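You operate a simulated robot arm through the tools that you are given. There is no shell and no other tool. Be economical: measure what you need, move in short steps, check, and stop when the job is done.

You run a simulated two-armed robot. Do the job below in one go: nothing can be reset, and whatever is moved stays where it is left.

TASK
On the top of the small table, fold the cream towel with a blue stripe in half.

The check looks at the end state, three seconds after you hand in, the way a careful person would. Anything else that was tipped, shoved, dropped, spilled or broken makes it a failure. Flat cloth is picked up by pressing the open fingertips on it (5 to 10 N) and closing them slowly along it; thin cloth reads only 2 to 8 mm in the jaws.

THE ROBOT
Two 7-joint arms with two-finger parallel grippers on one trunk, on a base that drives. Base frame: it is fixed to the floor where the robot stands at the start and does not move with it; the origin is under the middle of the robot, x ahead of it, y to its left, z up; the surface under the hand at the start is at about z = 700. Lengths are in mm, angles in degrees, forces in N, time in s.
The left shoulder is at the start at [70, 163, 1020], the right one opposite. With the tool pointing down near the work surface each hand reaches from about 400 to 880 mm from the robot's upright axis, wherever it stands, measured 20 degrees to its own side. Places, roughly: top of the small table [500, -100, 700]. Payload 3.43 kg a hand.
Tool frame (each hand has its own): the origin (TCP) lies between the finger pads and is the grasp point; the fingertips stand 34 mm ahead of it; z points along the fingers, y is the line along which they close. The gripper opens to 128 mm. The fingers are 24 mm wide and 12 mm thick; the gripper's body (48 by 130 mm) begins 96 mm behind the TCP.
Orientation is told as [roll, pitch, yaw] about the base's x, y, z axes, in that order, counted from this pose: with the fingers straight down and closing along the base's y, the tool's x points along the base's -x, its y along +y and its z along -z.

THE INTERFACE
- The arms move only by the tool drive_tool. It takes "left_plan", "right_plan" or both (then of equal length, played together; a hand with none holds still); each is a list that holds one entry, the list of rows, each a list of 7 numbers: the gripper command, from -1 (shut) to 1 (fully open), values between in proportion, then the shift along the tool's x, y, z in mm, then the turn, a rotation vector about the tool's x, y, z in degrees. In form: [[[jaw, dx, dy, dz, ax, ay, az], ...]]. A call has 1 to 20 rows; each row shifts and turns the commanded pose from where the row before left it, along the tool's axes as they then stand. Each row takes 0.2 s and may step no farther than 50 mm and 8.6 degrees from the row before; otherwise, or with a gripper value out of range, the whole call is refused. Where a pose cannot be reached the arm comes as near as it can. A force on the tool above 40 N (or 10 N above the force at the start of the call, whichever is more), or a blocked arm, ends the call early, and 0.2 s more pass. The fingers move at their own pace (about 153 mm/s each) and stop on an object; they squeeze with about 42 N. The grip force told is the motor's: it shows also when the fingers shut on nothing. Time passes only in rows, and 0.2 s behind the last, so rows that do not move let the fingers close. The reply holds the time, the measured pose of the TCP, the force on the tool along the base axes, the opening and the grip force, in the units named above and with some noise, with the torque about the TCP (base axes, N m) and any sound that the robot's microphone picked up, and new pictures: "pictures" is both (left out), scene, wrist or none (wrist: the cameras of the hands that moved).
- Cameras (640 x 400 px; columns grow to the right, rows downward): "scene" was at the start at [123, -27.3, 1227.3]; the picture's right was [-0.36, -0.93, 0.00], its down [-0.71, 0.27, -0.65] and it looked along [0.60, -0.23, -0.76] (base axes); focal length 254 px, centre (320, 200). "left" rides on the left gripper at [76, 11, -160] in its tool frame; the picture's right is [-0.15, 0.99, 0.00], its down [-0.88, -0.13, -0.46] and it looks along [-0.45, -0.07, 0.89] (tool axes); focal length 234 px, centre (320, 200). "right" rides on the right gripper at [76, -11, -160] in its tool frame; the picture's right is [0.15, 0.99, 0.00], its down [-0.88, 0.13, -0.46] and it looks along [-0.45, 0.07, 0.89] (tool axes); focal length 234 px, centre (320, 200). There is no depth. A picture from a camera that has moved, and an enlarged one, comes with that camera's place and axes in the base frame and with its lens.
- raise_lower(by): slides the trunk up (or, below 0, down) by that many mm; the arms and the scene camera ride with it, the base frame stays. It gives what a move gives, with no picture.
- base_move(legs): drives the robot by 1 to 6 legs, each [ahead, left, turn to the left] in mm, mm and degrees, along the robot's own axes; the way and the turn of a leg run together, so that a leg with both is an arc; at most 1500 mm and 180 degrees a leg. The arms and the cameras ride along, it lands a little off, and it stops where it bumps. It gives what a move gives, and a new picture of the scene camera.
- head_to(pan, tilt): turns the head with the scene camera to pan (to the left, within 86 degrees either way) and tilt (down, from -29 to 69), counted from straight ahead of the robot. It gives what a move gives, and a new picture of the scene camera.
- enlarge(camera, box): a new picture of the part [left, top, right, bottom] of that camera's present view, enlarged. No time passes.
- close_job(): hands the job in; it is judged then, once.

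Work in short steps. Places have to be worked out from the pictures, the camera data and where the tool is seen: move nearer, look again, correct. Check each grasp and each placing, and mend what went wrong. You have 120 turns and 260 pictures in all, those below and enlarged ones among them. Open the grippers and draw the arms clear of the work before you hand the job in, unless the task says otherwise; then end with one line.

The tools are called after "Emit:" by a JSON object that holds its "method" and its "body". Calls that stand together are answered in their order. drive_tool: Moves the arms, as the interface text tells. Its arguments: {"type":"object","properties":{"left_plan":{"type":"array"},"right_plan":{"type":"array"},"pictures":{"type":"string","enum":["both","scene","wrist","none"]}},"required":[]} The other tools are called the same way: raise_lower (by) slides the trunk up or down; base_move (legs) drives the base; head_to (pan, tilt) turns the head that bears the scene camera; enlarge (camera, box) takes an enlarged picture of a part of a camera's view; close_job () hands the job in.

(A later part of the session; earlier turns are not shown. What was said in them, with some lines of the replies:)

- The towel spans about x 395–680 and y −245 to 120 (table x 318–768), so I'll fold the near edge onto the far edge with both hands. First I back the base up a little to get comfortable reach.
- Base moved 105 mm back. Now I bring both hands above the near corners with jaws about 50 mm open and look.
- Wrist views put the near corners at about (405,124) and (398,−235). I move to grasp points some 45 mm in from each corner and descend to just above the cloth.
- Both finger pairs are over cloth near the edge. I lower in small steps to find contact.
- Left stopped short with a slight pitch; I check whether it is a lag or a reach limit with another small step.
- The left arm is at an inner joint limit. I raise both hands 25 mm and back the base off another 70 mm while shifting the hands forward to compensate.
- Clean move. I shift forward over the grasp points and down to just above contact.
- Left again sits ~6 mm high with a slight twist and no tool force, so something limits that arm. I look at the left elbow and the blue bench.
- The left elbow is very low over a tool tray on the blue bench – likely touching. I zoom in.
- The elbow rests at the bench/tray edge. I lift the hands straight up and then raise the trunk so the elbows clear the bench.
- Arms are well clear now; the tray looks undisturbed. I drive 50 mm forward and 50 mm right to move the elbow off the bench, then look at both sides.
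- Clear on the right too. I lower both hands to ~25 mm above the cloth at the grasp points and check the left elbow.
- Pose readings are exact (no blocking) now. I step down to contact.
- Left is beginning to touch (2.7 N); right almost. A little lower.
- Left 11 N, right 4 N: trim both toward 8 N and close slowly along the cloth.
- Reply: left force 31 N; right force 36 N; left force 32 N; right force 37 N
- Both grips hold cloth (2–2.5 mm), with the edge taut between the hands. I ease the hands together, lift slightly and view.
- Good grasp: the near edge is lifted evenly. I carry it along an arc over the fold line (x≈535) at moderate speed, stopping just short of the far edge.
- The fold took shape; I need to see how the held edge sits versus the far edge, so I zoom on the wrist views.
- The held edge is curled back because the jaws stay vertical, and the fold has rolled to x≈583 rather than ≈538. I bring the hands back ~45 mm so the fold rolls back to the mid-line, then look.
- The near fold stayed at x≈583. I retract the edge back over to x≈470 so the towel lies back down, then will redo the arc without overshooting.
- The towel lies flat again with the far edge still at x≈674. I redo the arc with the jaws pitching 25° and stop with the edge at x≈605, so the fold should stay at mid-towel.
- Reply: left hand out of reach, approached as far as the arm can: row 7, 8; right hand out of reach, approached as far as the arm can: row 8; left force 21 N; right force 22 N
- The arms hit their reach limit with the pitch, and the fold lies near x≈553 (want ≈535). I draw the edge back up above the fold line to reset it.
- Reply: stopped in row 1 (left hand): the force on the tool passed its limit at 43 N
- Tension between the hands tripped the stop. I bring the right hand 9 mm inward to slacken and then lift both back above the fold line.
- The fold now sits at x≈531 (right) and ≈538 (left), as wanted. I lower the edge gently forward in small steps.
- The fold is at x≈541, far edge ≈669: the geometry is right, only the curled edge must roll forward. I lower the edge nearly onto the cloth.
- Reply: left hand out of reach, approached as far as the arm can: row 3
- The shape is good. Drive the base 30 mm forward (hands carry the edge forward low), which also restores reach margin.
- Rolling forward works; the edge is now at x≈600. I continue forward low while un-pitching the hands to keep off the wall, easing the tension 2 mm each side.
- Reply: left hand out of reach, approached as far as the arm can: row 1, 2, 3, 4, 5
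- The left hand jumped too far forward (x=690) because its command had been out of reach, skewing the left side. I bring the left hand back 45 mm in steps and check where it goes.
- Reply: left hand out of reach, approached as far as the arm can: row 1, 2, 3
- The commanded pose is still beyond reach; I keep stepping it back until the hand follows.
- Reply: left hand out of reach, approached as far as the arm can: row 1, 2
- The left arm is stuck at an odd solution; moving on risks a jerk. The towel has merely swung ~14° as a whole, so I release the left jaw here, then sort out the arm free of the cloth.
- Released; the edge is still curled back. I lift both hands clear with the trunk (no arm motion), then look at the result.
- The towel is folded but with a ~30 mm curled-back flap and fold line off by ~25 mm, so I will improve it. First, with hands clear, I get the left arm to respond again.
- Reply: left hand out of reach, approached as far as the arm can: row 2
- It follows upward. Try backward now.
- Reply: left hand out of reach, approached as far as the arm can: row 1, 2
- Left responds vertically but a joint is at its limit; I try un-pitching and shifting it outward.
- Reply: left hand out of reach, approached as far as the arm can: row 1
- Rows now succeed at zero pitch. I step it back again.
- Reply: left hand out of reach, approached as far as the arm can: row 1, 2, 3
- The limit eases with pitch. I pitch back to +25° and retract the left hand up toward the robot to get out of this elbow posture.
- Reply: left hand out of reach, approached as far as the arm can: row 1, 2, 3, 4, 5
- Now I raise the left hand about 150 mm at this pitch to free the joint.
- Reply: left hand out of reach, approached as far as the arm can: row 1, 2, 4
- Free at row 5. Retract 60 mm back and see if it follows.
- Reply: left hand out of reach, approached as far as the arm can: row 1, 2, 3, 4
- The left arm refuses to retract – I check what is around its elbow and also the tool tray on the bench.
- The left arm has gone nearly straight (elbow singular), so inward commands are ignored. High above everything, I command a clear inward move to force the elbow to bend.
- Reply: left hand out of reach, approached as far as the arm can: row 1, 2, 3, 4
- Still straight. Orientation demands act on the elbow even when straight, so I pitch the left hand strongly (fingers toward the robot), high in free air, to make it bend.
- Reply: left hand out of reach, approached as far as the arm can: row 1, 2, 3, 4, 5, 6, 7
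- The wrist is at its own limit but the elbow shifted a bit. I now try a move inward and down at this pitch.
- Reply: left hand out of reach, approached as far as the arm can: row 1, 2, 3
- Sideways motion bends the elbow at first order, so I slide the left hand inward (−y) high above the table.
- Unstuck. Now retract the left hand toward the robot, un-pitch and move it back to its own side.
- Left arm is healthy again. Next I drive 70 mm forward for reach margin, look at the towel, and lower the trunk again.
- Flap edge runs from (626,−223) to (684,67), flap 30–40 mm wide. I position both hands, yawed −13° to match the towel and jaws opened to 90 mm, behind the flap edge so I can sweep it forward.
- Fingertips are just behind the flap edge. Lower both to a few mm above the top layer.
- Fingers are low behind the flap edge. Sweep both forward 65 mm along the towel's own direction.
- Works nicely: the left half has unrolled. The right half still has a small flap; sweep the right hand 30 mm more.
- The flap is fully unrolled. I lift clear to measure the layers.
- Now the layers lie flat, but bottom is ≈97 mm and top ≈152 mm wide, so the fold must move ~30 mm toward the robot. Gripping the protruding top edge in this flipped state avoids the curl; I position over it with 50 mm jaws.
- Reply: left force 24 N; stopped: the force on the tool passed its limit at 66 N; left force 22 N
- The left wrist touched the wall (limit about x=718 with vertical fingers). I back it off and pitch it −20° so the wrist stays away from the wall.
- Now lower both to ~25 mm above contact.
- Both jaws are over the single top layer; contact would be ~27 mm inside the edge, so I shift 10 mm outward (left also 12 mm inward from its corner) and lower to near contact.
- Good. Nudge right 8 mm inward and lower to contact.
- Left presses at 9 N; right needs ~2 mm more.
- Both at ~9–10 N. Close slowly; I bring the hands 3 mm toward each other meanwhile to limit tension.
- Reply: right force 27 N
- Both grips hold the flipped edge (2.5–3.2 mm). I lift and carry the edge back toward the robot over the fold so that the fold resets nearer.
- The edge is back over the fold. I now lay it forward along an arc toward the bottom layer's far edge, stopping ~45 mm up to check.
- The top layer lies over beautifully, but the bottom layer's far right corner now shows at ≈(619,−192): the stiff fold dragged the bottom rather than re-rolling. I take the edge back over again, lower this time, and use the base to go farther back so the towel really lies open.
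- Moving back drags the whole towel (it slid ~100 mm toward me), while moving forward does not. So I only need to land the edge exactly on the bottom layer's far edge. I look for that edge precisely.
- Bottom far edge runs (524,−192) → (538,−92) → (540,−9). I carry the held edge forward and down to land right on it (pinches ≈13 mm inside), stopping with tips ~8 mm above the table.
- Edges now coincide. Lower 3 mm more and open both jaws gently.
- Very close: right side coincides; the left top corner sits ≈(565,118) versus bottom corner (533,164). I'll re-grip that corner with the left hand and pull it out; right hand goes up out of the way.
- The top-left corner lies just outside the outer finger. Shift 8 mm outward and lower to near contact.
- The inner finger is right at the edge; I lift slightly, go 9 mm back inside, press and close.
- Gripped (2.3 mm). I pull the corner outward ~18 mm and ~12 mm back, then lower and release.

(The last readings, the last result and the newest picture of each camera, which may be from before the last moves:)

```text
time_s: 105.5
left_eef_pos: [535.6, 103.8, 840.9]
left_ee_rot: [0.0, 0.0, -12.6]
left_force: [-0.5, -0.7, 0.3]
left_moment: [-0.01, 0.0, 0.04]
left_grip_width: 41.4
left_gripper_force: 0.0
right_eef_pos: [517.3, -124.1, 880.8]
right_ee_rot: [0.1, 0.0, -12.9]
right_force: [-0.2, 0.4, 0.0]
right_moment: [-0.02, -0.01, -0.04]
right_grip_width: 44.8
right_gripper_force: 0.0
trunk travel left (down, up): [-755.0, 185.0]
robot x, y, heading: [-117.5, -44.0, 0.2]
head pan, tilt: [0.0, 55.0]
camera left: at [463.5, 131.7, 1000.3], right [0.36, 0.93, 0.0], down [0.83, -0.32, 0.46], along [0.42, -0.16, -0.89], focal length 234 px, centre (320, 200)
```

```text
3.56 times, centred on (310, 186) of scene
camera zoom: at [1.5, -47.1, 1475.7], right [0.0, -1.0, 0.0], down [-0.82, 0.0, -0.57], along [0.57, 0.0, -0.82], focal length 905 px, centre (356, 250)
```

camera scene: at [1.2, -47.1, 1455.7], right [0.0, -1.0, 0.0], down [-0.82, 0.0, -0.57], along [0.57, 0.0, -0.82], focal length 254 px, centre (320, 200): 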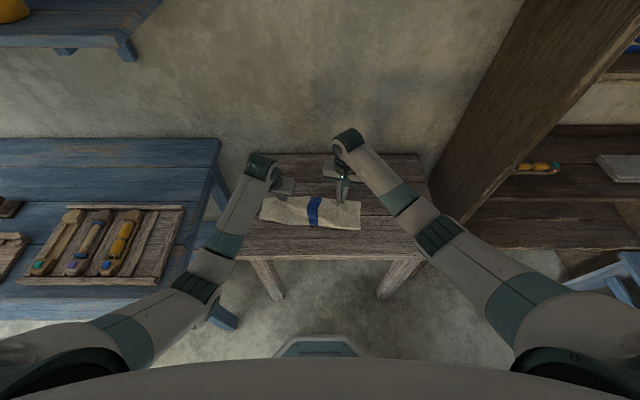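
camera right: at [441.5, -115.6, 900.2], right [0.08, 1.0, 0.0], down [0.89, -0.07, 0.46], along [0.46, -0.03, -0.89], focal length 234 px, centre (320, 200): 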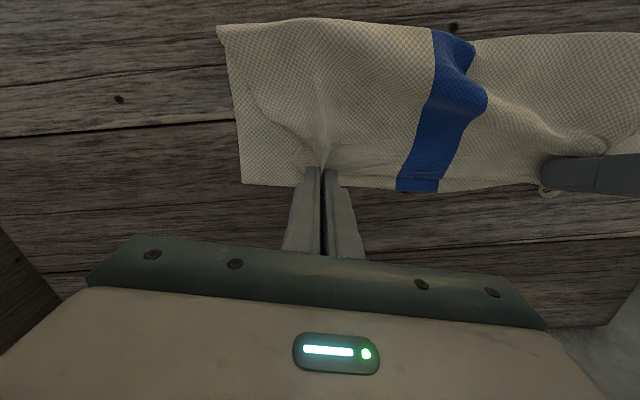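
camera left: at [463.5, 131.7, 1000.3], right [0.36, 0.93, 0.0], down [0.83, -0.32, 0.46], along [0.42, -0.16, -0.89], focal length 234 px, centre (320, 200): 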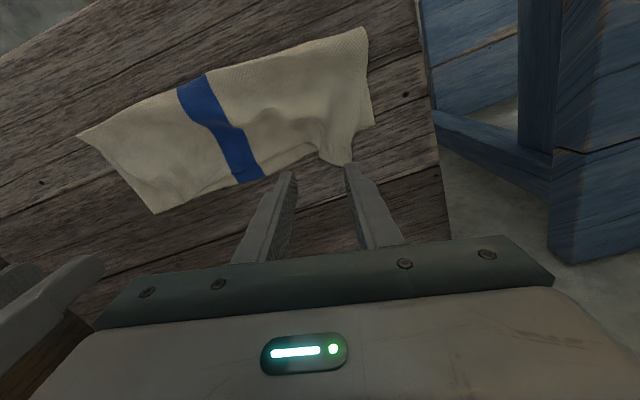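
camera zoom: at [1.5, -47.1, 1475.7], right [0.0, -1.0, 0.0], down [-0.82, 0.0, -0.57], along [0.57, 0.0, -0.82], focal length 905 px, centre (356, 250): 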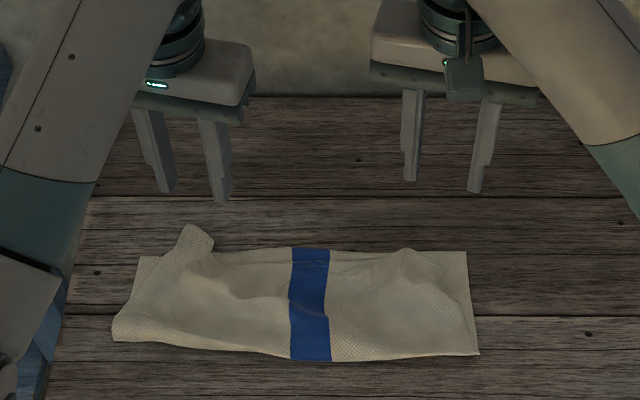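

Stripe halves now align; what remains is a ~30 mm ear at the left top corner (tip ≈(573,135)) and slack humps. I close the left fingers and press on the ear where it lies on bare table, then drag it back.

Emit:
{"method": "drive_tool", "body": {"left_plan": [[[-1, -9.6, 16, 10, 0, 0, 0], [-1, -9.6, 16, 30, 0, 0, 0], [-1, 0, 0, 40, 0, 0, 0], [-1, 0, 0, 17, 0, 0, 0], [-1, 0, 0, 0, 0, 0, 0]]], "pictures": "wrist"}}

Emit:
{"method": "enlarge", "body": {"camera": "scene", "box": [220, 130, 400, 242]}}

```text
time_s: 106.7
left_eef_pos: [563.7, 131.3, 745.0]
left_ee_rot: [-0.1, 0.0, -12.6]
left_force: [-0.3, 0.0, 0.1]
left_moment: [0.0, 0.0, 0.01]
left_grip_width: 0.2
left_gripper_force: 32.9
right_eef_pos: [515.9, -124.4, 879.8]
right_ee_rot: [0.1, 0.0, -12.9]
right_force: [-1.6, -1.1, 0.6]
right_moment: [-0.01, 0.0, -0.01]
right_grip_width: 44.7
right_gripper_force: 0.0
trunk travel left (down, up): [-755.0, 185.0]
robot x, y, heading: [-122.6, -50.4, 0.2]
head pan, tilt: [0.0, 55.0]
camera left: at [491.7, 157.3, 904.0], right [0.36, 0.93, 0.0], down [0.83, -0.32, 0.46], along [0.43, -0.16, -0.89], focal length 234 px, centre (320, 200)
```

left: 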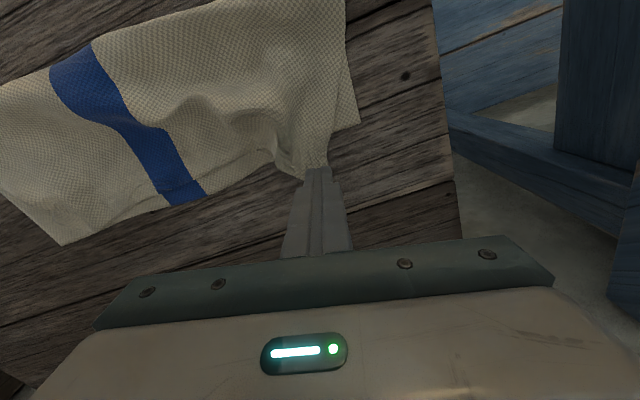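

```text
3.56 times, centred on (310, 186) of scene
camera zoom: at [1.3, -47.0, 1475.7], right [0.0, -1.0, 0.0], down [-0.82, 0.0, -0.57], along [0.57, 0.0, -0.82], focal length 905 px, centre (356, 250)
```

zoom: 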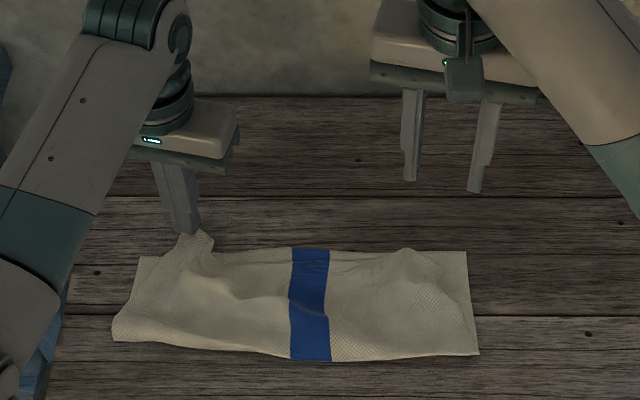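

Fingers are over the ear. Press to contact, then drag back toward me with a little outward motion.

Emit:
{"method": "drive_tool", "body": {"left_plan": [[[-1, 2, -5, 5, 0, 0, 0], [-1, 0, 0, 4, 0, 0, 0], [-1, 0, 0, 0.8, 0, 0, 0], [-1, 0, 0, 0, 0, 0, 0]]], "pictures": "none"}}

```text
time_s: 107.7
left_eef_pos: [559.2, 126.9, 736.5]
left_ee_rot: [0.1, -0.1, -12.7]
left_force: [-1.7, 0.1, 8.1]
left_moment: [0.01, 0.06, 0.01]
left_grip_width: 0.1
left_gripper_force: 32.9
right_eef_pos: [516.7, -123.7, 881.1]
right_ee_rot: [0.1, 0.0, -12.9]
right_force: [0.1, -0.4, 0.1]
right_moment: [-0.02, 0.01, 0.0]
right_grip_width: 44.8
right_gripper_force: 0.0
trunk travel left (down, up): [-755.0, 185.0]
robot x, y, heading: [-123.1, -47.0, -0.0]
head pan, tilt: [0.0, 55.0]
```

Emit:
{"method": "drive_tool", "body": {"left_plan": [[[-1, 4, 1.5, 0, 0, 0, 0], [-1, 4, 1.5, 0, 0, 0, 0], [-1, 4, 1.5, 0, 0, 0, 0], [-1, 4, 1.5, 0, 0, 0, 0], [-1, 4, 1.5, 0, 0, 0, 0], [-1, 4, 1.5, 0, 0, 0, 0], [-1, 0, 0, 0, 0, 0, 0]]], "pictures": "wrist"}}

Emit:
{"method": "enlarge", "body": {"camera": "scene", "box": [220, 130, 400, 242]}}

```text
time_s: 109.3
left_eef_pos: [539.8, 140.2, 736.6]
left_ee_rot: [0.0, -0.1, -12.6]
left_force: [2.5, -1.2, 13.2]
left_moment: [-0.07, 0.0, -0.01]
left_grip_width: 0.1
left_gripper_force: 32.8
right_eef_pos: [515.8, -124.4, 881.3]
right_ee_rot: [0.1, 0.0, -12.9]
right_force: [0.0, -0.1, -0.2]
right_moment: [-0.02, 0.01, -0.02]
right_grip_width: 44.8
right_gripper_force: 0.0
trunk travel left (down, up): [-755.0, 185.0]
robot x, y, heading: [-123.0, -45.9, 0.1]
head pan, tilt: [0.0, 55.0]
camera left: at [467.1, 167.9, 895.1], right [0.36, 0.93, 0.0], down [0.83, -0.32, 0.46], along [0.43, -0.16, -0.89], focal length 234 px, centre (320, 200)
```

left: 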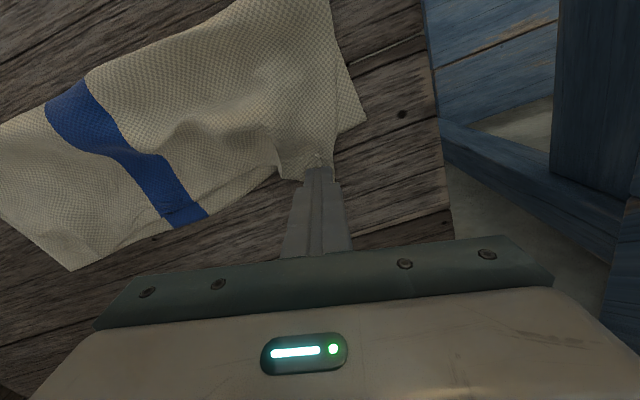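

```text
3.56 times, centred on (310, 186) of scene
camera zoom: at [0.0, -47.8, 1475.9], right [0.0, -1.0, 0.0], down [-0.82, 0.0, -0.57], along [0.57, 0.0, -0.82], focal length 905 px, centre (356, 250)
```

zoom: 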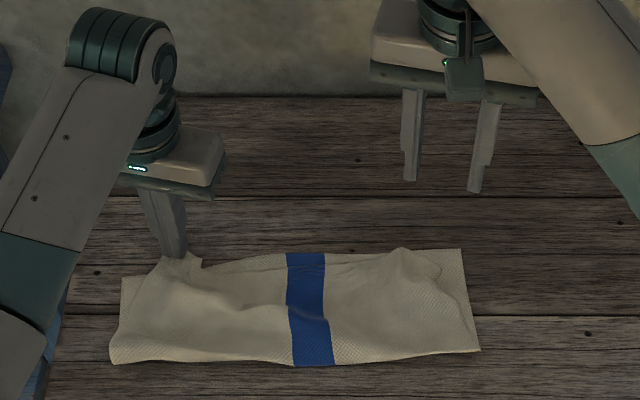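

The towel slid as one piece again; I need an anchor. I bring the right hand (closed) down onto the middle of the folded towel to pin it.

Emit:
{"method": "drive_tool", "body": {"right_plan": [[[-1, 12.2, 23.9, 5, 0, 0, 0], [-1, 12.2, 23.9, 5, 0, 0, 0], [-1, 12.2, 23.9, 5, 0, 0, 0], [-1, 12.2, 23.9, 5, 0, 0, 0], [-1, 0, 0, 40, 0, 0, 0], [-1, 0, 0, 40, 0, 0, 0], [-1, 0, 0, 32, 0, 0, 0], [-1, 0, 0, 6, 0, 0, 0], [-1, 0, 0, 0, 0, 0, 0]]], "pictures": "none"}}

Emit:
{"method": "enlarge", "body": {"camera": "scene", "box": [220, 130, 400, 242]}}

```text
time_s: 111.3
left_eef_pos: [538.1, 140.3, 735.7]
left_ee_rot: [0.2, -0.2, -12.6]
left_force: [1.8, -0.1, 12.9]
left_moment: [0.02, 0.07, -0.03]
left_grip_width: 0.1
left_gripper_force: 33.5
right_eef_pos: [489.0, -17.5, 741.4]
right_ee_rot: [0.1, 0.0, -13.0]
right_force: [1.2, 0.1, 0.2]
right_moment: [-0.04, 0.01, -0.03]
right_grip_width: 0.0
right_gripper_force: 32.7
trunk travel left (down, up): [-755.0, 185.0]
robot x, y, heading: [-126.1, -46.5, -0.0]
head pan, tilt: [0.0, 55.0]
```

```text
3.56 times, centred on (310, 186) of scene
camera zoom: at [-0.2, -47.5, 1475.9], right [0.0, -1.0, 0.0], down [-0.82, 0.0, -0.57], along [0.57, 0.0, -0.82], focal length 905 px, centre (356, 250)
```

zoom: 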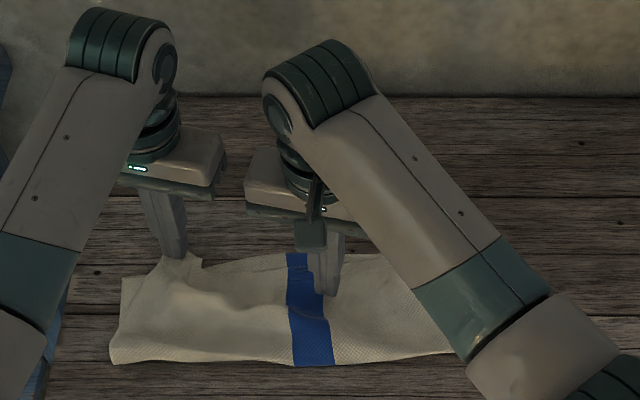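

Press the right fingers down to ~20 N at the stripe.

Emit:
{"method": "drive_tool", "body": {"right_plan": [[[-1, 0, 0, 3, 0, 0, 0], [-1, 0, 0, 2, 0, 0, 0], [-1, 0, 0, 1.5, 0, 0, 0], [-1, 0, 0, 0, 0, 0, 0]]], "pictures": "none"}}

```text
time_s: 112.3
left_eef_pos: [539.4, 140.4, 735.3]
left_ee_rot: [0.2, -0.1, -12.7]
left_force: [1.2, 0.3, 13.9]
left_moment: [0.02, 0.02, 0.01]
left_grip_width: 0.0
left_gripper_force: 33.1
right_eef_pos: [489.2, -19.1, 738.2]
right_ee_rot: [0.1, 0.0, -12.8]
right_force: [0.0, 0.7, 0.6]
right_moment: [0.01, 0.01, -0.01]
right_grip_width: 0.1
right_gripper_force: 32.9
trunk travel left (down, up): [-755.0, 185.0]
robot x, y, heading: [-125.7, -47.6, 0.3]
head pan, tilt: [0.0, 55.0]
```

Emit:
{"method": "drive_tool", "body": {"right_plan": [[[-1, 0, 0, 1.5, 0, 0, 0], [-1, 0, 0, 1.5, 0, 0, 0], [-1, 0, 0, 1, 0, 0, 0], [-1, 0, 0, 0, 0, 0, 0]]], "pictures": "none"}}

```text
time_s: 113.3
left_eef_pos: [537.3, 141.1, 734.8]
left_ee_rot: [0.1, -0.1, -12.7]
left_force: [1.3, -0.2, 3.7]
left_moment: [-0.01, -0.03, -0.05]
left_grip_width: 0.0
left_gripper_force: 33.2
right_eef_pos: [489.3, -19.8, 735.6]
right_ee_rot: [0.2, -0.3, -12.9]
right_force: [0.8, 0.8, 25.3]
right_moment: [-0.03, -0.07, -0.02]
right_grip_width: 0.0
right_gripper_force: 32.9
trunk travel left (down, up): [-755.0, 185.0]
robot x, y, heading: [-122.6, -50.3, 0.1]
head pan, tilt: [0.0, 55.0]
```

Anchor presses 25 N. Now drag the ear back again with the left fingers.

Emit:
{"method": "drive_tool", "body": {"left_plan": [[[-1, 0, 0, 0.5, 0, 0, 0], [-1, 3.5, 0.5, 0, 0, 0, 0], [-1, 3.5, 0.5, 0, 0, 0, 0], [-1, 3.5, 0.5, 0, 0, 0, 0], [-1, 3.5, 0.5, 0, 0, 0, 0], [-1, 3.5, 0.5, 0, 0, 0, 0], [-1, 3.5, 0.5, 0, 0, 0, 0], [-1, 3.5, 0.5, 0, 0, 0, 0], [-1, 0, 0, 0, 0, 0, 0]]], "pictures": "wrist"}}

Emit:
{"method": "enlarge", "body": {"camera": "scene", "box": [220, 130, 400, 242]}}

```text
time_s: 115.3
left_eef_pos: [516.1, 149.5, 736.4]
left_ee_rot: [0.1, 0.0, -12.6]
left_force: [0.2, 0.5, 2.0]
left_moment: [-0.01, -0.01, 0.01]
left_grip_width: 0.0
left_gripper_force: 32.7
right_eef_pos: [489.4, -18.4, 735.9]
right_ee_rot: [0.1, -0.2, -12.8]
right_force: [5.8, 5.6, 35.3]
right_moment: [0.07, -0.25, 0.01]
right_grip_width: 0.2
right_gripper_force: 32.9
trunk travel left (down, up): [-755.0, 185.0]
robot x, y, heading: [-116.5, -50.0, 0.5]
head pan, tilt: [0.0, 55.0]
camera left: at [444.0, 177.4, 895.4], right [0.36, 0.93, 0.0], down [0.83, -0.32, 0.46], along [0.43, -0.16, -0.89], focal length 234 px, centre (320, 200)
```

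left: 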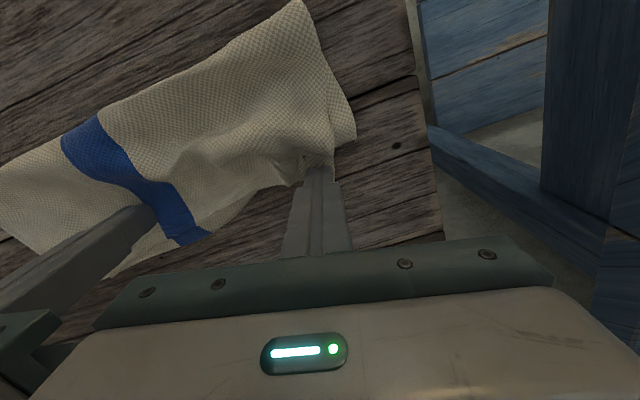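

```text
3.56 times, centred on (310, 186) of scene
camera zoom: at [-2.4, -46.8, 1476.1], right [0.0, -1.0, 0.0], down [-0.82, 0.0, -0.58], along [0.58, 0.0, -0.82], focal length 905 px, centre (356, 250)
```

zoom: 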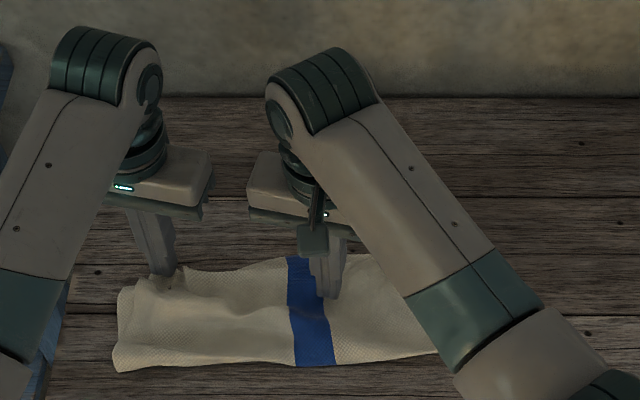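

With the anchor the ear came back in line with the bottom corner. I lift the left fingers and look at the slack.

Emit:
{"method": "drive_tool", "body": {"left_plan": [[[-1, 0, 0, -25, 0, 0, 0], [-1, 0, 0, -35, 0, 0, 0], [-1, 20, 0, -30, 0, 0, 0], [-1, 0, 0, 0, 0, 0, 0]]], "pictures": "wrist"}}

Emit:
{"method": "enlarge", "body": {"camera": "scene", "box": [220, 150, 380, 250]}}

```text
time_s: 116.3
left_eef_pos: [499.6, 154.3, 827.3]
left_ee_rot: [0.1, -0.3, -12.6]
left_force: [-0.1, 0.2, -0.4]
left_moment: [0.0, -0.04, -0.02]
left_grip_width: 0.1
left_gripper_force: 32.9
right_eef_pos: [488.2, -19.5, 735.0]
right_ee_rot: [0.3, -0.3, -12.9]
right_force: [3.3, 5.8, 34.9]
right_moment: [0.14, -0.19, 0.01]
right_grip_width: 0.0
right_gripper_force: 32.6
trunk travel left (down, up): [-755.0, 185.0]
robot x, y, heading: [-120.9, -48.1, -0.1]
head pan, tilt: [0.0, 55.0]
camera left: at [427.1, 181.3, 986.5], right [0.36, 0.93, 0.0], down [0.83, -0.32, 0.46], along [0.43, -0.16, -0.89], focal length 234 px, centre (320, 200)
```

left: 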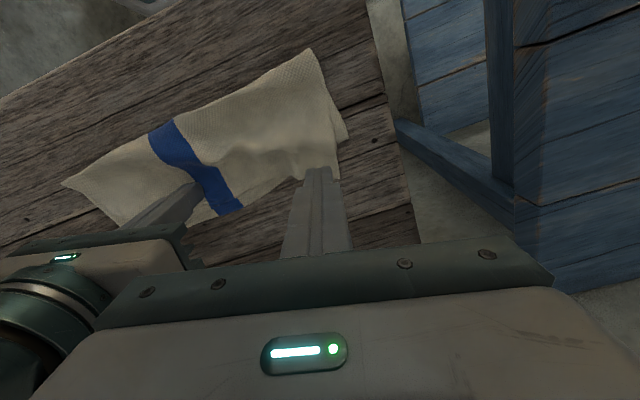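

```text
4.00 times, centred on (300, 200) of scene
camera zoom: at [-2.5, -47.7, 1476.1], right [0.0, -1.0, 0.0], down [-0.82, 0.0, -0.58], along [0.58, 0.0, -0.82], focal length 1018 px, centre (400, 200)
```

zoom: 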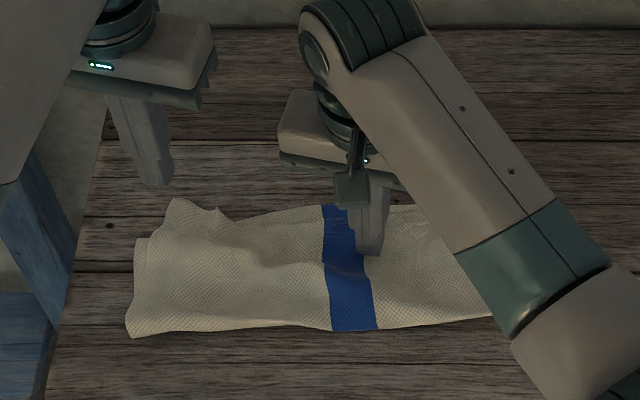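

Fold line (x≈405–415) and top edge (x≈545) are now straight; only the bottom-left far corner lags at ≈(502,192). I zoom on it.

Emit:
{"method": "enlarge", "body": {"camera": "scene", "box": [240, 185, 304, 245]}}

Emit:
{"method": "enlarge", "body": {"camera": "left", "box": [220, 40, 380, 200]}}

```text
6.67 times, centred on (272, 215) of scene
camera zoom: at [-2.5, -47.7, 1476.1], right [0.0, -1.0, 0.0], down [-0.82, 0.0, -0.58], along [0.58, 0.0, -0.82], focal length 1697 px, centre (640, 100)
```

zoom: 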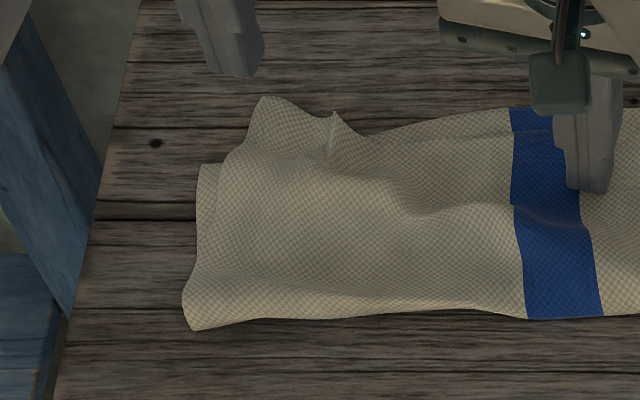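

```text
2.50 times, centred on (300, 120) of left
camera zoom: at [427.1, 181.3, 986.5], right [0.36, 0.93, 0.0], down [0.83, -0.32, 0.46], along [0.43, -0.16, -0.89], focal length 585 px, centre (370, 400)
```

zoom: 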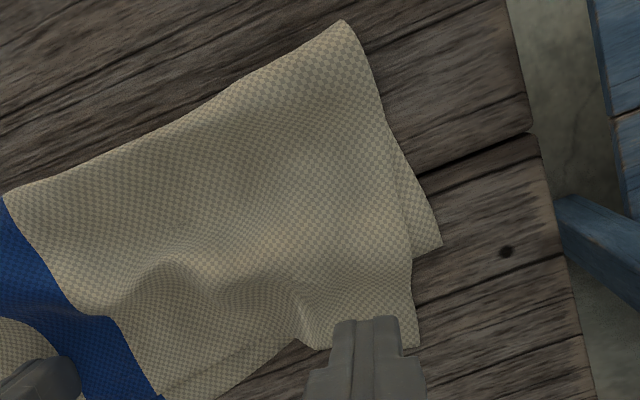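

I'll try one low-risk correction: press the exposed strip of the bottom-left corner and drag it forward while the anchor holds.

Emit:
{"method": "drive_tool", "body": {"left_plan": [[[-1, 10.2, 18.5, 5, 0, 0, 0], [-1, 10.2, 18.5, 5, 0, 0, 0], [-1, 0, 0, 40, 0, 0, 0], [-1, 0, 0, 30, 0, 0, 0], [-1, 0, 0, 6, 0, 0, 0], [-1, 0, 0, 0, 0, 0, 0]]], "pictures": "wrist"}}

Emit:
{"method": "enlarge", "body": {"camera": "scene", "box": [230, 180, 326, 240]}}

```text
time_s: 117.7
left_eef_pos: [483.5, 196.6, 740.3]
left_ee_rot: [0.1, -0.2, -12.5]
left_force: [0.3, 0.6, 0.2]
left_moment: [-0.02, -0.04, -0.03]
left_grip_width: 0.4
left_gripper_force: 33.2
right_eef_pos: [488.6, -19.7, 737.5]
right_ee_rot: [0.1, -0.4, -12.9]
right_force: [3.7, 2.2, 35.9]
right_moment: [0.03, -0.21, 0.03]
right_grip_width: 0.0
right_gripper_force: 33.0
trunk travel left (down, up): [-755.0, 185.0]
robot x, y, heading: [-120.1, -46.7, 0.0]
head pan, tilt: [0.0, 55.0]
camera left: at [410.1, 223.4, 899.7], right [0.36, 0.93, 0.0], down [0.83, -0.32, 0.46], along [0.43, -0.16, -0.89], focal length 234 px, centre (320, 200)
```

left: 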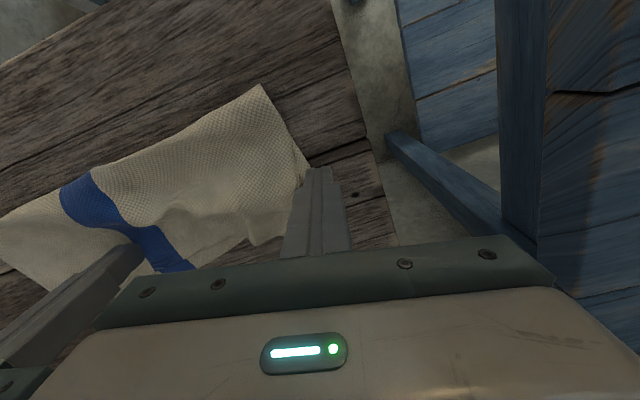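

```text
6.67 times, centred on (278, 210) of scene
camera zoom: at [-2.7, -46.8, 1476.2], right [0.0, -1.0, 0.0], down [-0.82, 0.0, -0.58], along [0.58, 0.0, -0.82], focal length 1697 px, centre (600, 133)
```

zoom: 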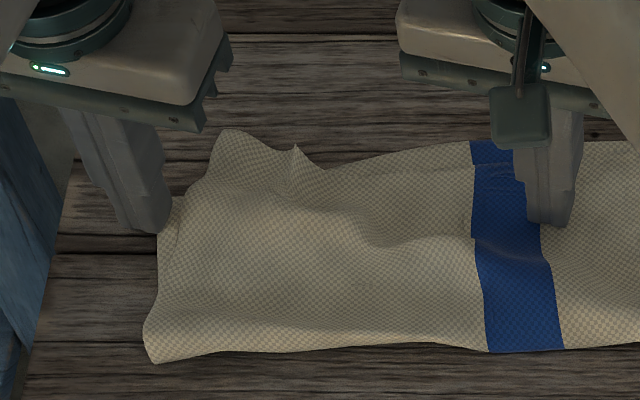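

Shift 8 mm onto the strip, press, and drag forward 32 mm.

Emit:
{"method": "drive_tool", "body": {"left_plan": [[[-1, 5, -8, 0, 0, 0, 0], [-1, 0, 0, 4.5, 0, 0, 0], [-1, 0, 0, 1.5, 0, 0, 0], [-1, -4, 1, 0, 0, 0, 0], [-1, -4, 1, 0, 0, 0, 0], [-1, -4, 1, 0, 0, 0, 0], [-1, -4, 1, 0, 0, 0, 0], [-1, -4, 1, 0, 0, 0, 0], [-1, -4, 1, 0, 0, 0, 0], [-1, -4, 1, 0, 0, 0, 0], [-1, -4, 1, 0, 0, 0, 0], [-1, 0, 0, 0, 0, 0, 0]]], "pictures": "wrist"}}

Emit:
{"method": "enlarge", "body": {"camera": "scene", "box": [230, 180, 326, 240]}}

```text
time_s: 120.3
left_eef_pos: [509.4, 188.8, 735.3]
left_ee_rot: [0.0, -0.3, -12.6]
left_force: [-6.0, -0.8, 20.8]
left_moment: [-0.1, 0.3, -0.04]
left_grip_width: 0.0
left_gripper_force: 32.8
right_eef_pos: [488.1, -20.2, 735.9]
right_ee_rot: [0.2, -0.3, -12.9]
right_force: [4.6, 1.0, 28.8]
right_moment: [-0.02, -0.21, -0.02]
right_grip_width: 0.1
right_gripper_force: 33.0
trunk travel left (down, up): [-755.0, 185.0]
robot x, y, heading: [-122.4, -46.2, 0.3]
head pan, tilt: [0.0, 55.0]
camera left: at [436.9, 215.8, 894.7], right [0.36, 0.93, 0.0], down [0.83, -0.32, 0.46], along [0.43, -0.16, -0.89], focal length 234 px, centre (320, 200)
```

left: 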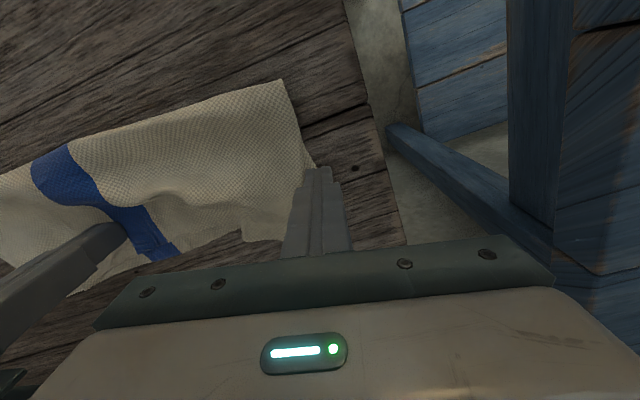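

```text
6.67 times, centred on (278, 210) of scene
camera zoom: at [-4.8, -48.0, 1476.4], right [0.0, -1.0, 0.0], down [-0.82, 0.0, -0.58], along [0.58, 0.0, -0.82], focal length 1697 px, centre (600, 133)
```

zoom: 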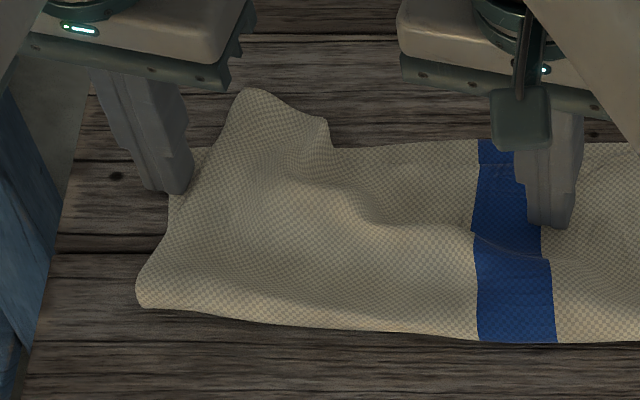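

Bottom corner came forward (x≈534) but the ear followed (≈573). With the anchor on, I repeat the proven step: press the ear and drag it back.

Emit:
{"method": "drive_tool", "body": {"left_plan": [[[-1, 0, 4, -25, 0, 0, 0], [-1, -29, -18, -5, 0, 0, 0], [-1, -29, -18, 0, 0, 0, 0], [-1, 0, 0, 22, 0, 0, 0], [-1, 0, 0, 6, 0, 0, 0], [-1, 0, 0, 1, 0, 0, 0], [-1, 0, 0, 0, 0, 0, 0]]], "pictures": "none"}}

Emit:
{"method": "enlarge", "body": {"camera": "scene", "box": [230, 170, 326, 230]}}

```text
time_s: 120.6
left_eef_pos: [509.4, 189.1, 738.0]
left_ee_rot: [0.0, 0.3, -12.5]
left_force: [0.5, 0.1, -0.1]
left_moment: [0.01, 0.03, -0.05]
left_grip_width: 0.0
left_gripper_force: 33.0
right_eef_pos: [491.2, -19.9, 735.9]
right_ee_rot: [0.3, -0.3, -12.9]
right_force: [-4.2, -0.8, 20.1]
right_moment: [-0.08, 0.08, -0.05]
right_grip_width: 0.0
right_gripper_force: 33.0
trunk travel left (down, up): [-755.0, 185.0]
robot x, y, heading: [-125.6, -47.5, 0.1]
head pan, tilt: [0.0, 55.0]
stopped in row 1 (right hand): the force on the tool passed its limit at 45 N (the readings are from after the stop); the commanded pose is now the measured one
```

```text
6.67 times, centred on (278, 200) of scene
camera zoom: at [0.4, -47.0, 1475.1], right [0.0, -1.0, 0.0], down [-0.82, 0.0, -0.57], along [0.57, 0.0, -0.82], focal length 1697 px, centre (600, 200)
```

zoom: 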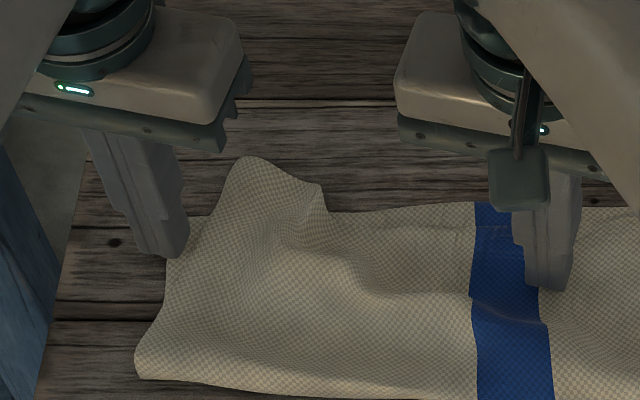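

The stop came from load shifting to the anchor hand; it's now at 20 N. Repeat the reposition.

Emit:
{"method": "drive_tool", "body": {"left_plan": [[[-1, 0, 4, -22, 0, 0, 0], [-1, -29, -18, -5, 0, 0, 0], [-1, -29, -18, 0, 0, 0, 0], [-1, 0, 0, 20, 0, 0, 0], [-1, 0, 0, 6, 0, 0, 0], [-1, 0, 0, 2, 0, 0, 0], [-1, 0, 0, 0, 0, 0, 0]]], "pictures": "none"}}

Emit:
{"method": "enlarge", "body": {"camera": "scene", "box": [230, 170, 326, 230]}}

```text
time_s: 122.2
left_eef_pos: [559.5, 147.0, 737.2]
left_ee_rot: [0.1, 0.2, -12.7]
left_force: [0.9, -0.6, -0.1]
left_moment: [0.0, 0.01, -0.01]
left_grip_width: 0.0
left_gripper_force: 33.4
right_eef_pos: [489.7, -19.7, 734.8]
right_ee_rot: [0.1, -0.2, -12.9]
right_force: [6.3, 2.9, 27.8]
right_moment: [0.07, -0.31, 0.01]
right_grip_width: 0.0
right_gripper_force: 32.7
trunk travel left (down, up): [-755.0, 185.0]
robot x, y, heading: [-121.4, -49.9, 0.3]
head pan, tilt: [0.0, 55.0]
```

```text
6.67 times, centred on (278, 200) of scene
camera zoom: at [-1.2, -47.0, 1476.1], right [0.0, -1.0, 0.0], down [-0.82, 0.0, -0.57], along [0.57, 0.0, -0.82], focal length 1697 px, centre (600, 200)
```

zoom: 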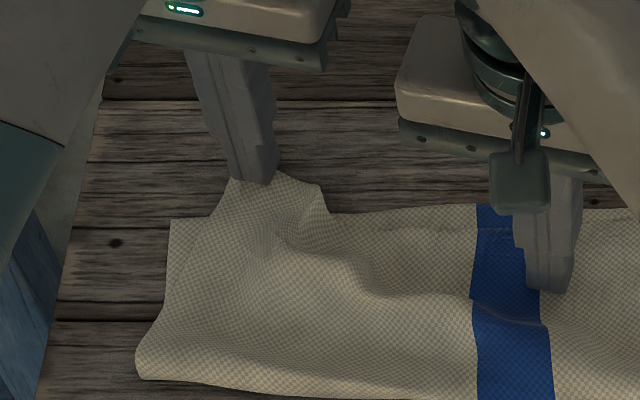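

Perfectly visible: bottom corner is in line; only the ear sticks out. Press and drag it back 34 mm (some spring-back expected).

Emit:
{"method": "drive_tool", "body": {"left_plan": [[[-1, 0, 0, 2, 0, 0, 0], [-1, 0, 0, 0.7, 0, 0, 0], [-1, 4, 0, 0, 0, 0, 0], [-1, 4, 0, 0, 0, 0, 0], [-1, 4, 0, 0, 0, 0, 0], [-1, 4, 0, 0, 0, 0, 0], [-1, 4, 0, 0, 0, 0, 0], [-1, 4, 0, 0, 0, 0, 0], [-1, 4, 0, -0.5, 0, 0, 0], [-1, 4, 0, -0.5, 0, 0, 0], [-1, 2, 0, 0, 0, 0, 0], [-1, 0, 0, 0, 0, 0, 0]]], "pictures": "none"}}

Emit:
{"method": "enlarge", "body": {"camera": "scene", "box": [230, 170, 326, 230]}}

```text
time_s: 124.8
left_eef_pos: [523.9, 153.4, 737.1]
left_ee_rot: [0.1, 0.2, -12.6]
left_force: [-0.3, -0.5, -0.2]
left_moment: [-0.02, -0.01, 0.02]
left_grip_width: 0.0
left_gripper_force: 32.8
right_eef_pos: [489.4, -18.0, 736.3]
right_ee_rot: [0.1, -0.2, -13.0]
right_force: [5.5, 2.9, 30.3]
right_moment: [0.09, -0.3, 0.02]
right_grip_width: 0.1
right_gripper_force: 33.0
trunk travel left (down, up): [-755.0, 185.0]
robot x, y, heading: [-118.8, -49.0, 0.2]
head pan, tilt: [0.0, 55.0]
```

```text
6.67 times, centred on (278, 200) of scene
camera zoom: at [-1.6, -46.8, 1476.0], right [0.0, -1.0, 0.0], down [-0.82, 0.0, -0.58], along [0.58, 0.0, -0.82], focal length 1697 px, centre (600, 200)
```

zoom: 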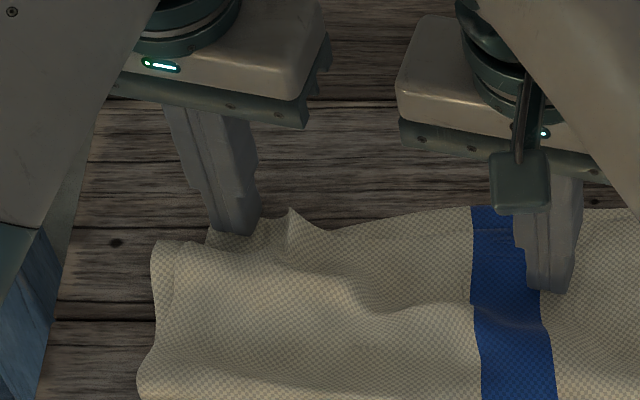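

The ear is now aligned. Lift the left hand first, then the right, and view.

Emit:
{"method": "drive_tool", "body": {"left_plan": [[[-1, 0, 0, -20, 0, 0, 0], [-1, 0, 0, -40, 0, 0, 0], [-1, 0, 20, -40, 0, 0, 0], [-1, 0, 20, 0, 0, 0, 0], [-1, 0, 0, 0, 0, 0, 0], [-1, 0, 0, 0, 0, 0, 0], [-1, 0, 0, 0, 0, 0, 0], [-1, 0, 0, 0, 0, 0, 0]]], "right_plan": [[[-1, 0, 0, 0, 0, 0, 0], [-1, 0, 0, 0, 0, 0, 0], [-1, 0, 0, -2, 0, 0, 0], [-1, 0, 0, -10, 0, 0, 0], [-1, 0, 0, -40, 0, 0, 0], [-1, 0, -20, -40, 0, 0, 0], [-1, 0, -40, -10, 0, 0, 0], [-1, 0, -40, 0, 0, 0, 0]]], "pictures": "wrist"}}

Emit:
{"method": "enlarge", "body": {"camera": "scene", "box": [220, 150, 380, 250]}}

```text
time_s: 126.6
left_eef_pos: [534.8, 193.7, 839.3]
left_ee_rot: [0.2, 0.2, -12.6]
left_force: [0.3, 0.3, -0.3]
left_moment: [0.0, -0.02, 0.01]
left_grip_width: 0.1
left_gripper_force: 33.2
right_eef_pos: [465.7, -114.3, 837.2]
right_ee_rot: [0.0, 0.1, -12.8]
right_force: [0.6, -1.5, 0.3]
right_moment: [0.0, 0.0, 0.02]
right_grip_width: 0.0
right_gripper_force: 33.1
trunk travel left (down, up): [-755.0, 185.0]
robot x, y, heading: [-118.8, -49.4, 0.3]
head pan, tilt: [0.0, 55.0]
camera right: at [388.2, -108.1, 996.8], right [0.08, 1.0, 0.0], down [0.89, -0.07, 0.46], along [0.45, -0.03, -0.89], focal length 234 px, centre (320, 200)
camera left: at [465.2, 219.4, 998.2], right [0.36, 0.93, 0.0], down [0.83, -0.32, 0.45], along [0.42, -0.16, -0.89], focal length 234 px, centre (320, 200)
```

right: 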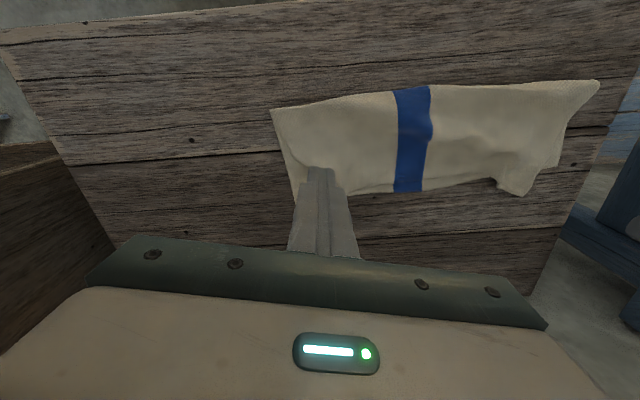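
left: 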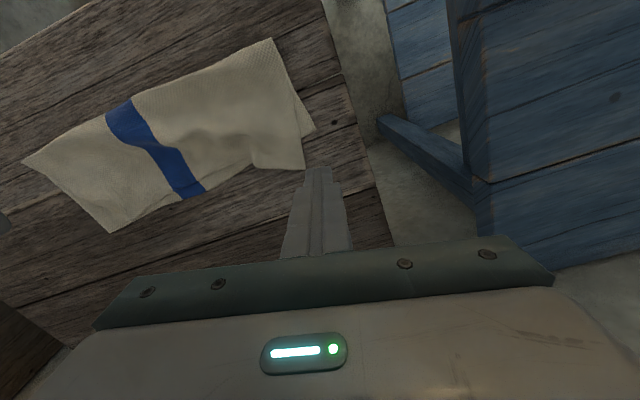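

```text
4.00 times, centred on (300, 200) of scene
camera zoom: at [0.3, -47.5, 1475.8], right [0.0, -1.0, 0.0], down [-0.82, 0.0, -0.57], along [0.57, 0.0, -0.82], focal length 1018 px, centre (400, 200)
```

zoom: 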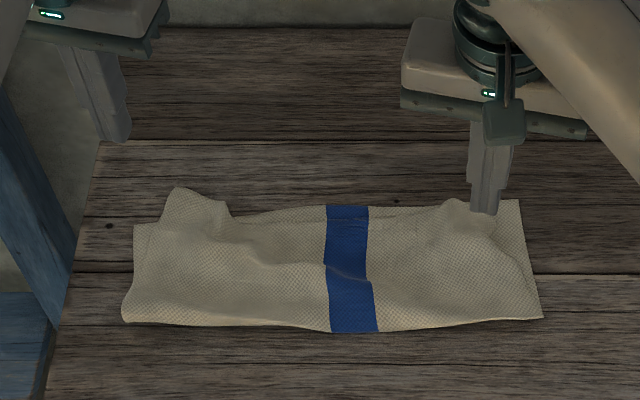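

The fold is now straight and half-on-half, with stripes aligned. I pat both slack humps straight down with open fingers, then withdraw.

Emit:
{"method": "drive_tool", "body": {"left_plan": [[[0.2, 13.7, -37, 0, 0, 0, 0], [0.2, 13.7, -37, 0, 0, 0, 0], [0.2, 13.7, -37, 0, 0, 0, 0], [0.2, 0, 0, 40, 0, 0, 0], [0.2, 0, 0, 35, 0, 0, 0], [0.2, 0, 0, 15, 0, 0, 0], [0.2, 0, 0, 9, 0, 0, 0], [0.2, 0, 0, 0, 0, 0, 0], [0.2, 0, 0, -15, 0, 0, 0], [0.2, 0, 0, -45, 0, 0, 0], [0.2, 0, 0, -45, 0, 0, 0], [0.2, 0, 0, -45, 0, 0, 0], [0.2, 0, 0, 0, 0, 0, 0]]], "right_plan": [[[0.2, -12.4, 8.3, 0, 0, 0, 0], [0.2, -12.4, 8.3, 0, 0, 0, 0], [0.2, -12.4, 8.3, 0, 0, 0, 0], [0.2, 0, 0, 40, 0, 0, 0], [0.2, 0, 0, 35, 0, 0, 0], [0.2, 0, 0, 15, 0, 0, 0], [0.2, 0, 0, 7, 0, 0, 0], [0.2, 0, 0, 0, 0, 0, 0], [0.2, 0, 0, -15, 0, 0, 0], [0.2, 0, 0, -45, 0, 0, 0], [0.2, 0, 0, -45, 0, 0, 0], [0.2, 0, 0, -45, 0, 0, 0], [0.2, 0, 0, 0, 0, 0, 0]]], "pictures": "none"}}

Emit:
{"method": "enlarge", "body": {"camera": "scene", "box": [220, 150, 380, 250]}}

```text
time_s: 129.4
left_eef_pos: [471.1, 91.9, 887.8]
left_ee_rot: [0.0, 0.2, -12.6]
left_force: [0.1, 0.1, 0.1]
left_moment: [0.01, 0.01, 0.04]
left_grip_width: 76.8
left_gripper_force: 0.1
right_eef_pos: [510.5, -103.4, 885.7]
right_ee_rot: [0.0, 0.1, -12.9]
right_force: [-1.1, -0.5, 1.1]
right_moment: [-0.01, 0.01, -0.01]
right_grip_width: 76.6
right_gripper_force: 0.2
trunk travel left (down, up): [-755.0, 185.0]
robot x, y, heading: [-122.1, -49.5, 0.2]
head pan, tilt: [0.0, 55.0]
```

```text
4.00 times, centred on (300, 200) of scene
camera zoom: at [0.8, -46.4, 1475.7], right [0.0, -1.0, 0.0], down [-0.82, 0.0, -0.57], along [0.57, 0.0, -0.82], focal length 1018 px, centre (400, 200)
```

zoom: 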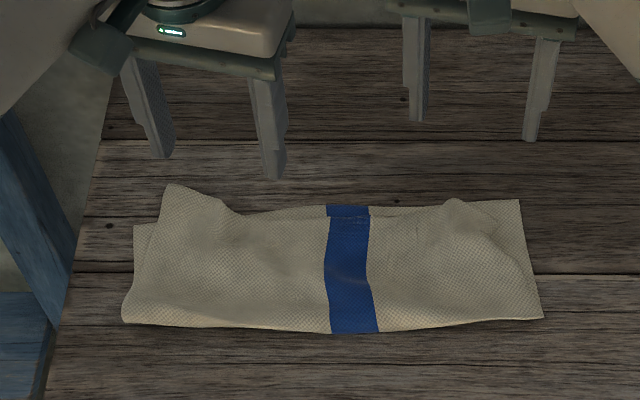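

The towel lies neatly folded in half and nothing else has moved. I open the grippers fully and raise the arms clear.

Emit:
{"method": "drive_tool", "body": {"left_plan": [[[1, 0, 0, -40, 0, 0, 0], [1, 0, 0, -40, 0, 0, 0], [1, 0, 0, 0, 0, 0, 0]]], "right_plan": [[[1, 0, 0, -40, 0, 0, 0], [1, 0, 0, -40, 0, 0, 0], [1, 0, 0, 0, 0, 0, 0]]], "pictures": "scene"}}

```text
time_s: 130.2
left_eef_pos: [473.6, 90.7, 966.6]
left_ee_rot: [0.0, 0.3, -12.6]
left_force: [0.5, 0.3, -0.1]
left_moment: [0.02, 0.02, -0.02]
left_grip_width: 127.9
left_gripper_force: 0.0
right_eef_pos: [512.1, -103.7, 966.6]
right_ee_rot: [-0.1, 0.1, -12.9]
right_force: [0.8, 0.4, -0.4]
right_moment: [-0.01, 0.0, -0.01]
right_grip_width: 128.2
right_gripper_force: 0.1
trunk travel left (down, up): [-755.0, 185.0]
robot x, y, heading: [-121.9, -50.9, 0.3]
head pan, tilt: [0.0, 55.0]
camera scene: at [1.9, -47.1, 1475.6], right [0.0, -1.0, 0.0], down [-0.82, 0.0, -0.57], along [0.57, 0.0, -0.82], focal length 254 px, centre (320, 200)
```

scene: 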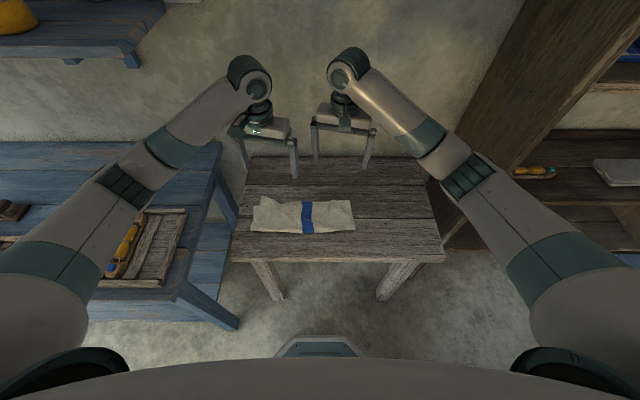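

Hands are clear and open, and the towel rests folded on the table; I hand the job in.

Emit:
{"method": "close_job", "body": {}}

```text
The job is handed in.
```

The cream towel is folded in half on the small table and the job is handed in. The two layers line up and the stripe matches, except for a roughly 20–35 mm overhang at the left rear corner of the top layer and some slight wrinkling. The towel ended about 100 mm nearer the robot than it started. Early on, the left elbow came down against the edge of the blue bench by the tool tray, and later the left wrist touched the wall. The tray and its tools looked undisturbed in the later pictures.
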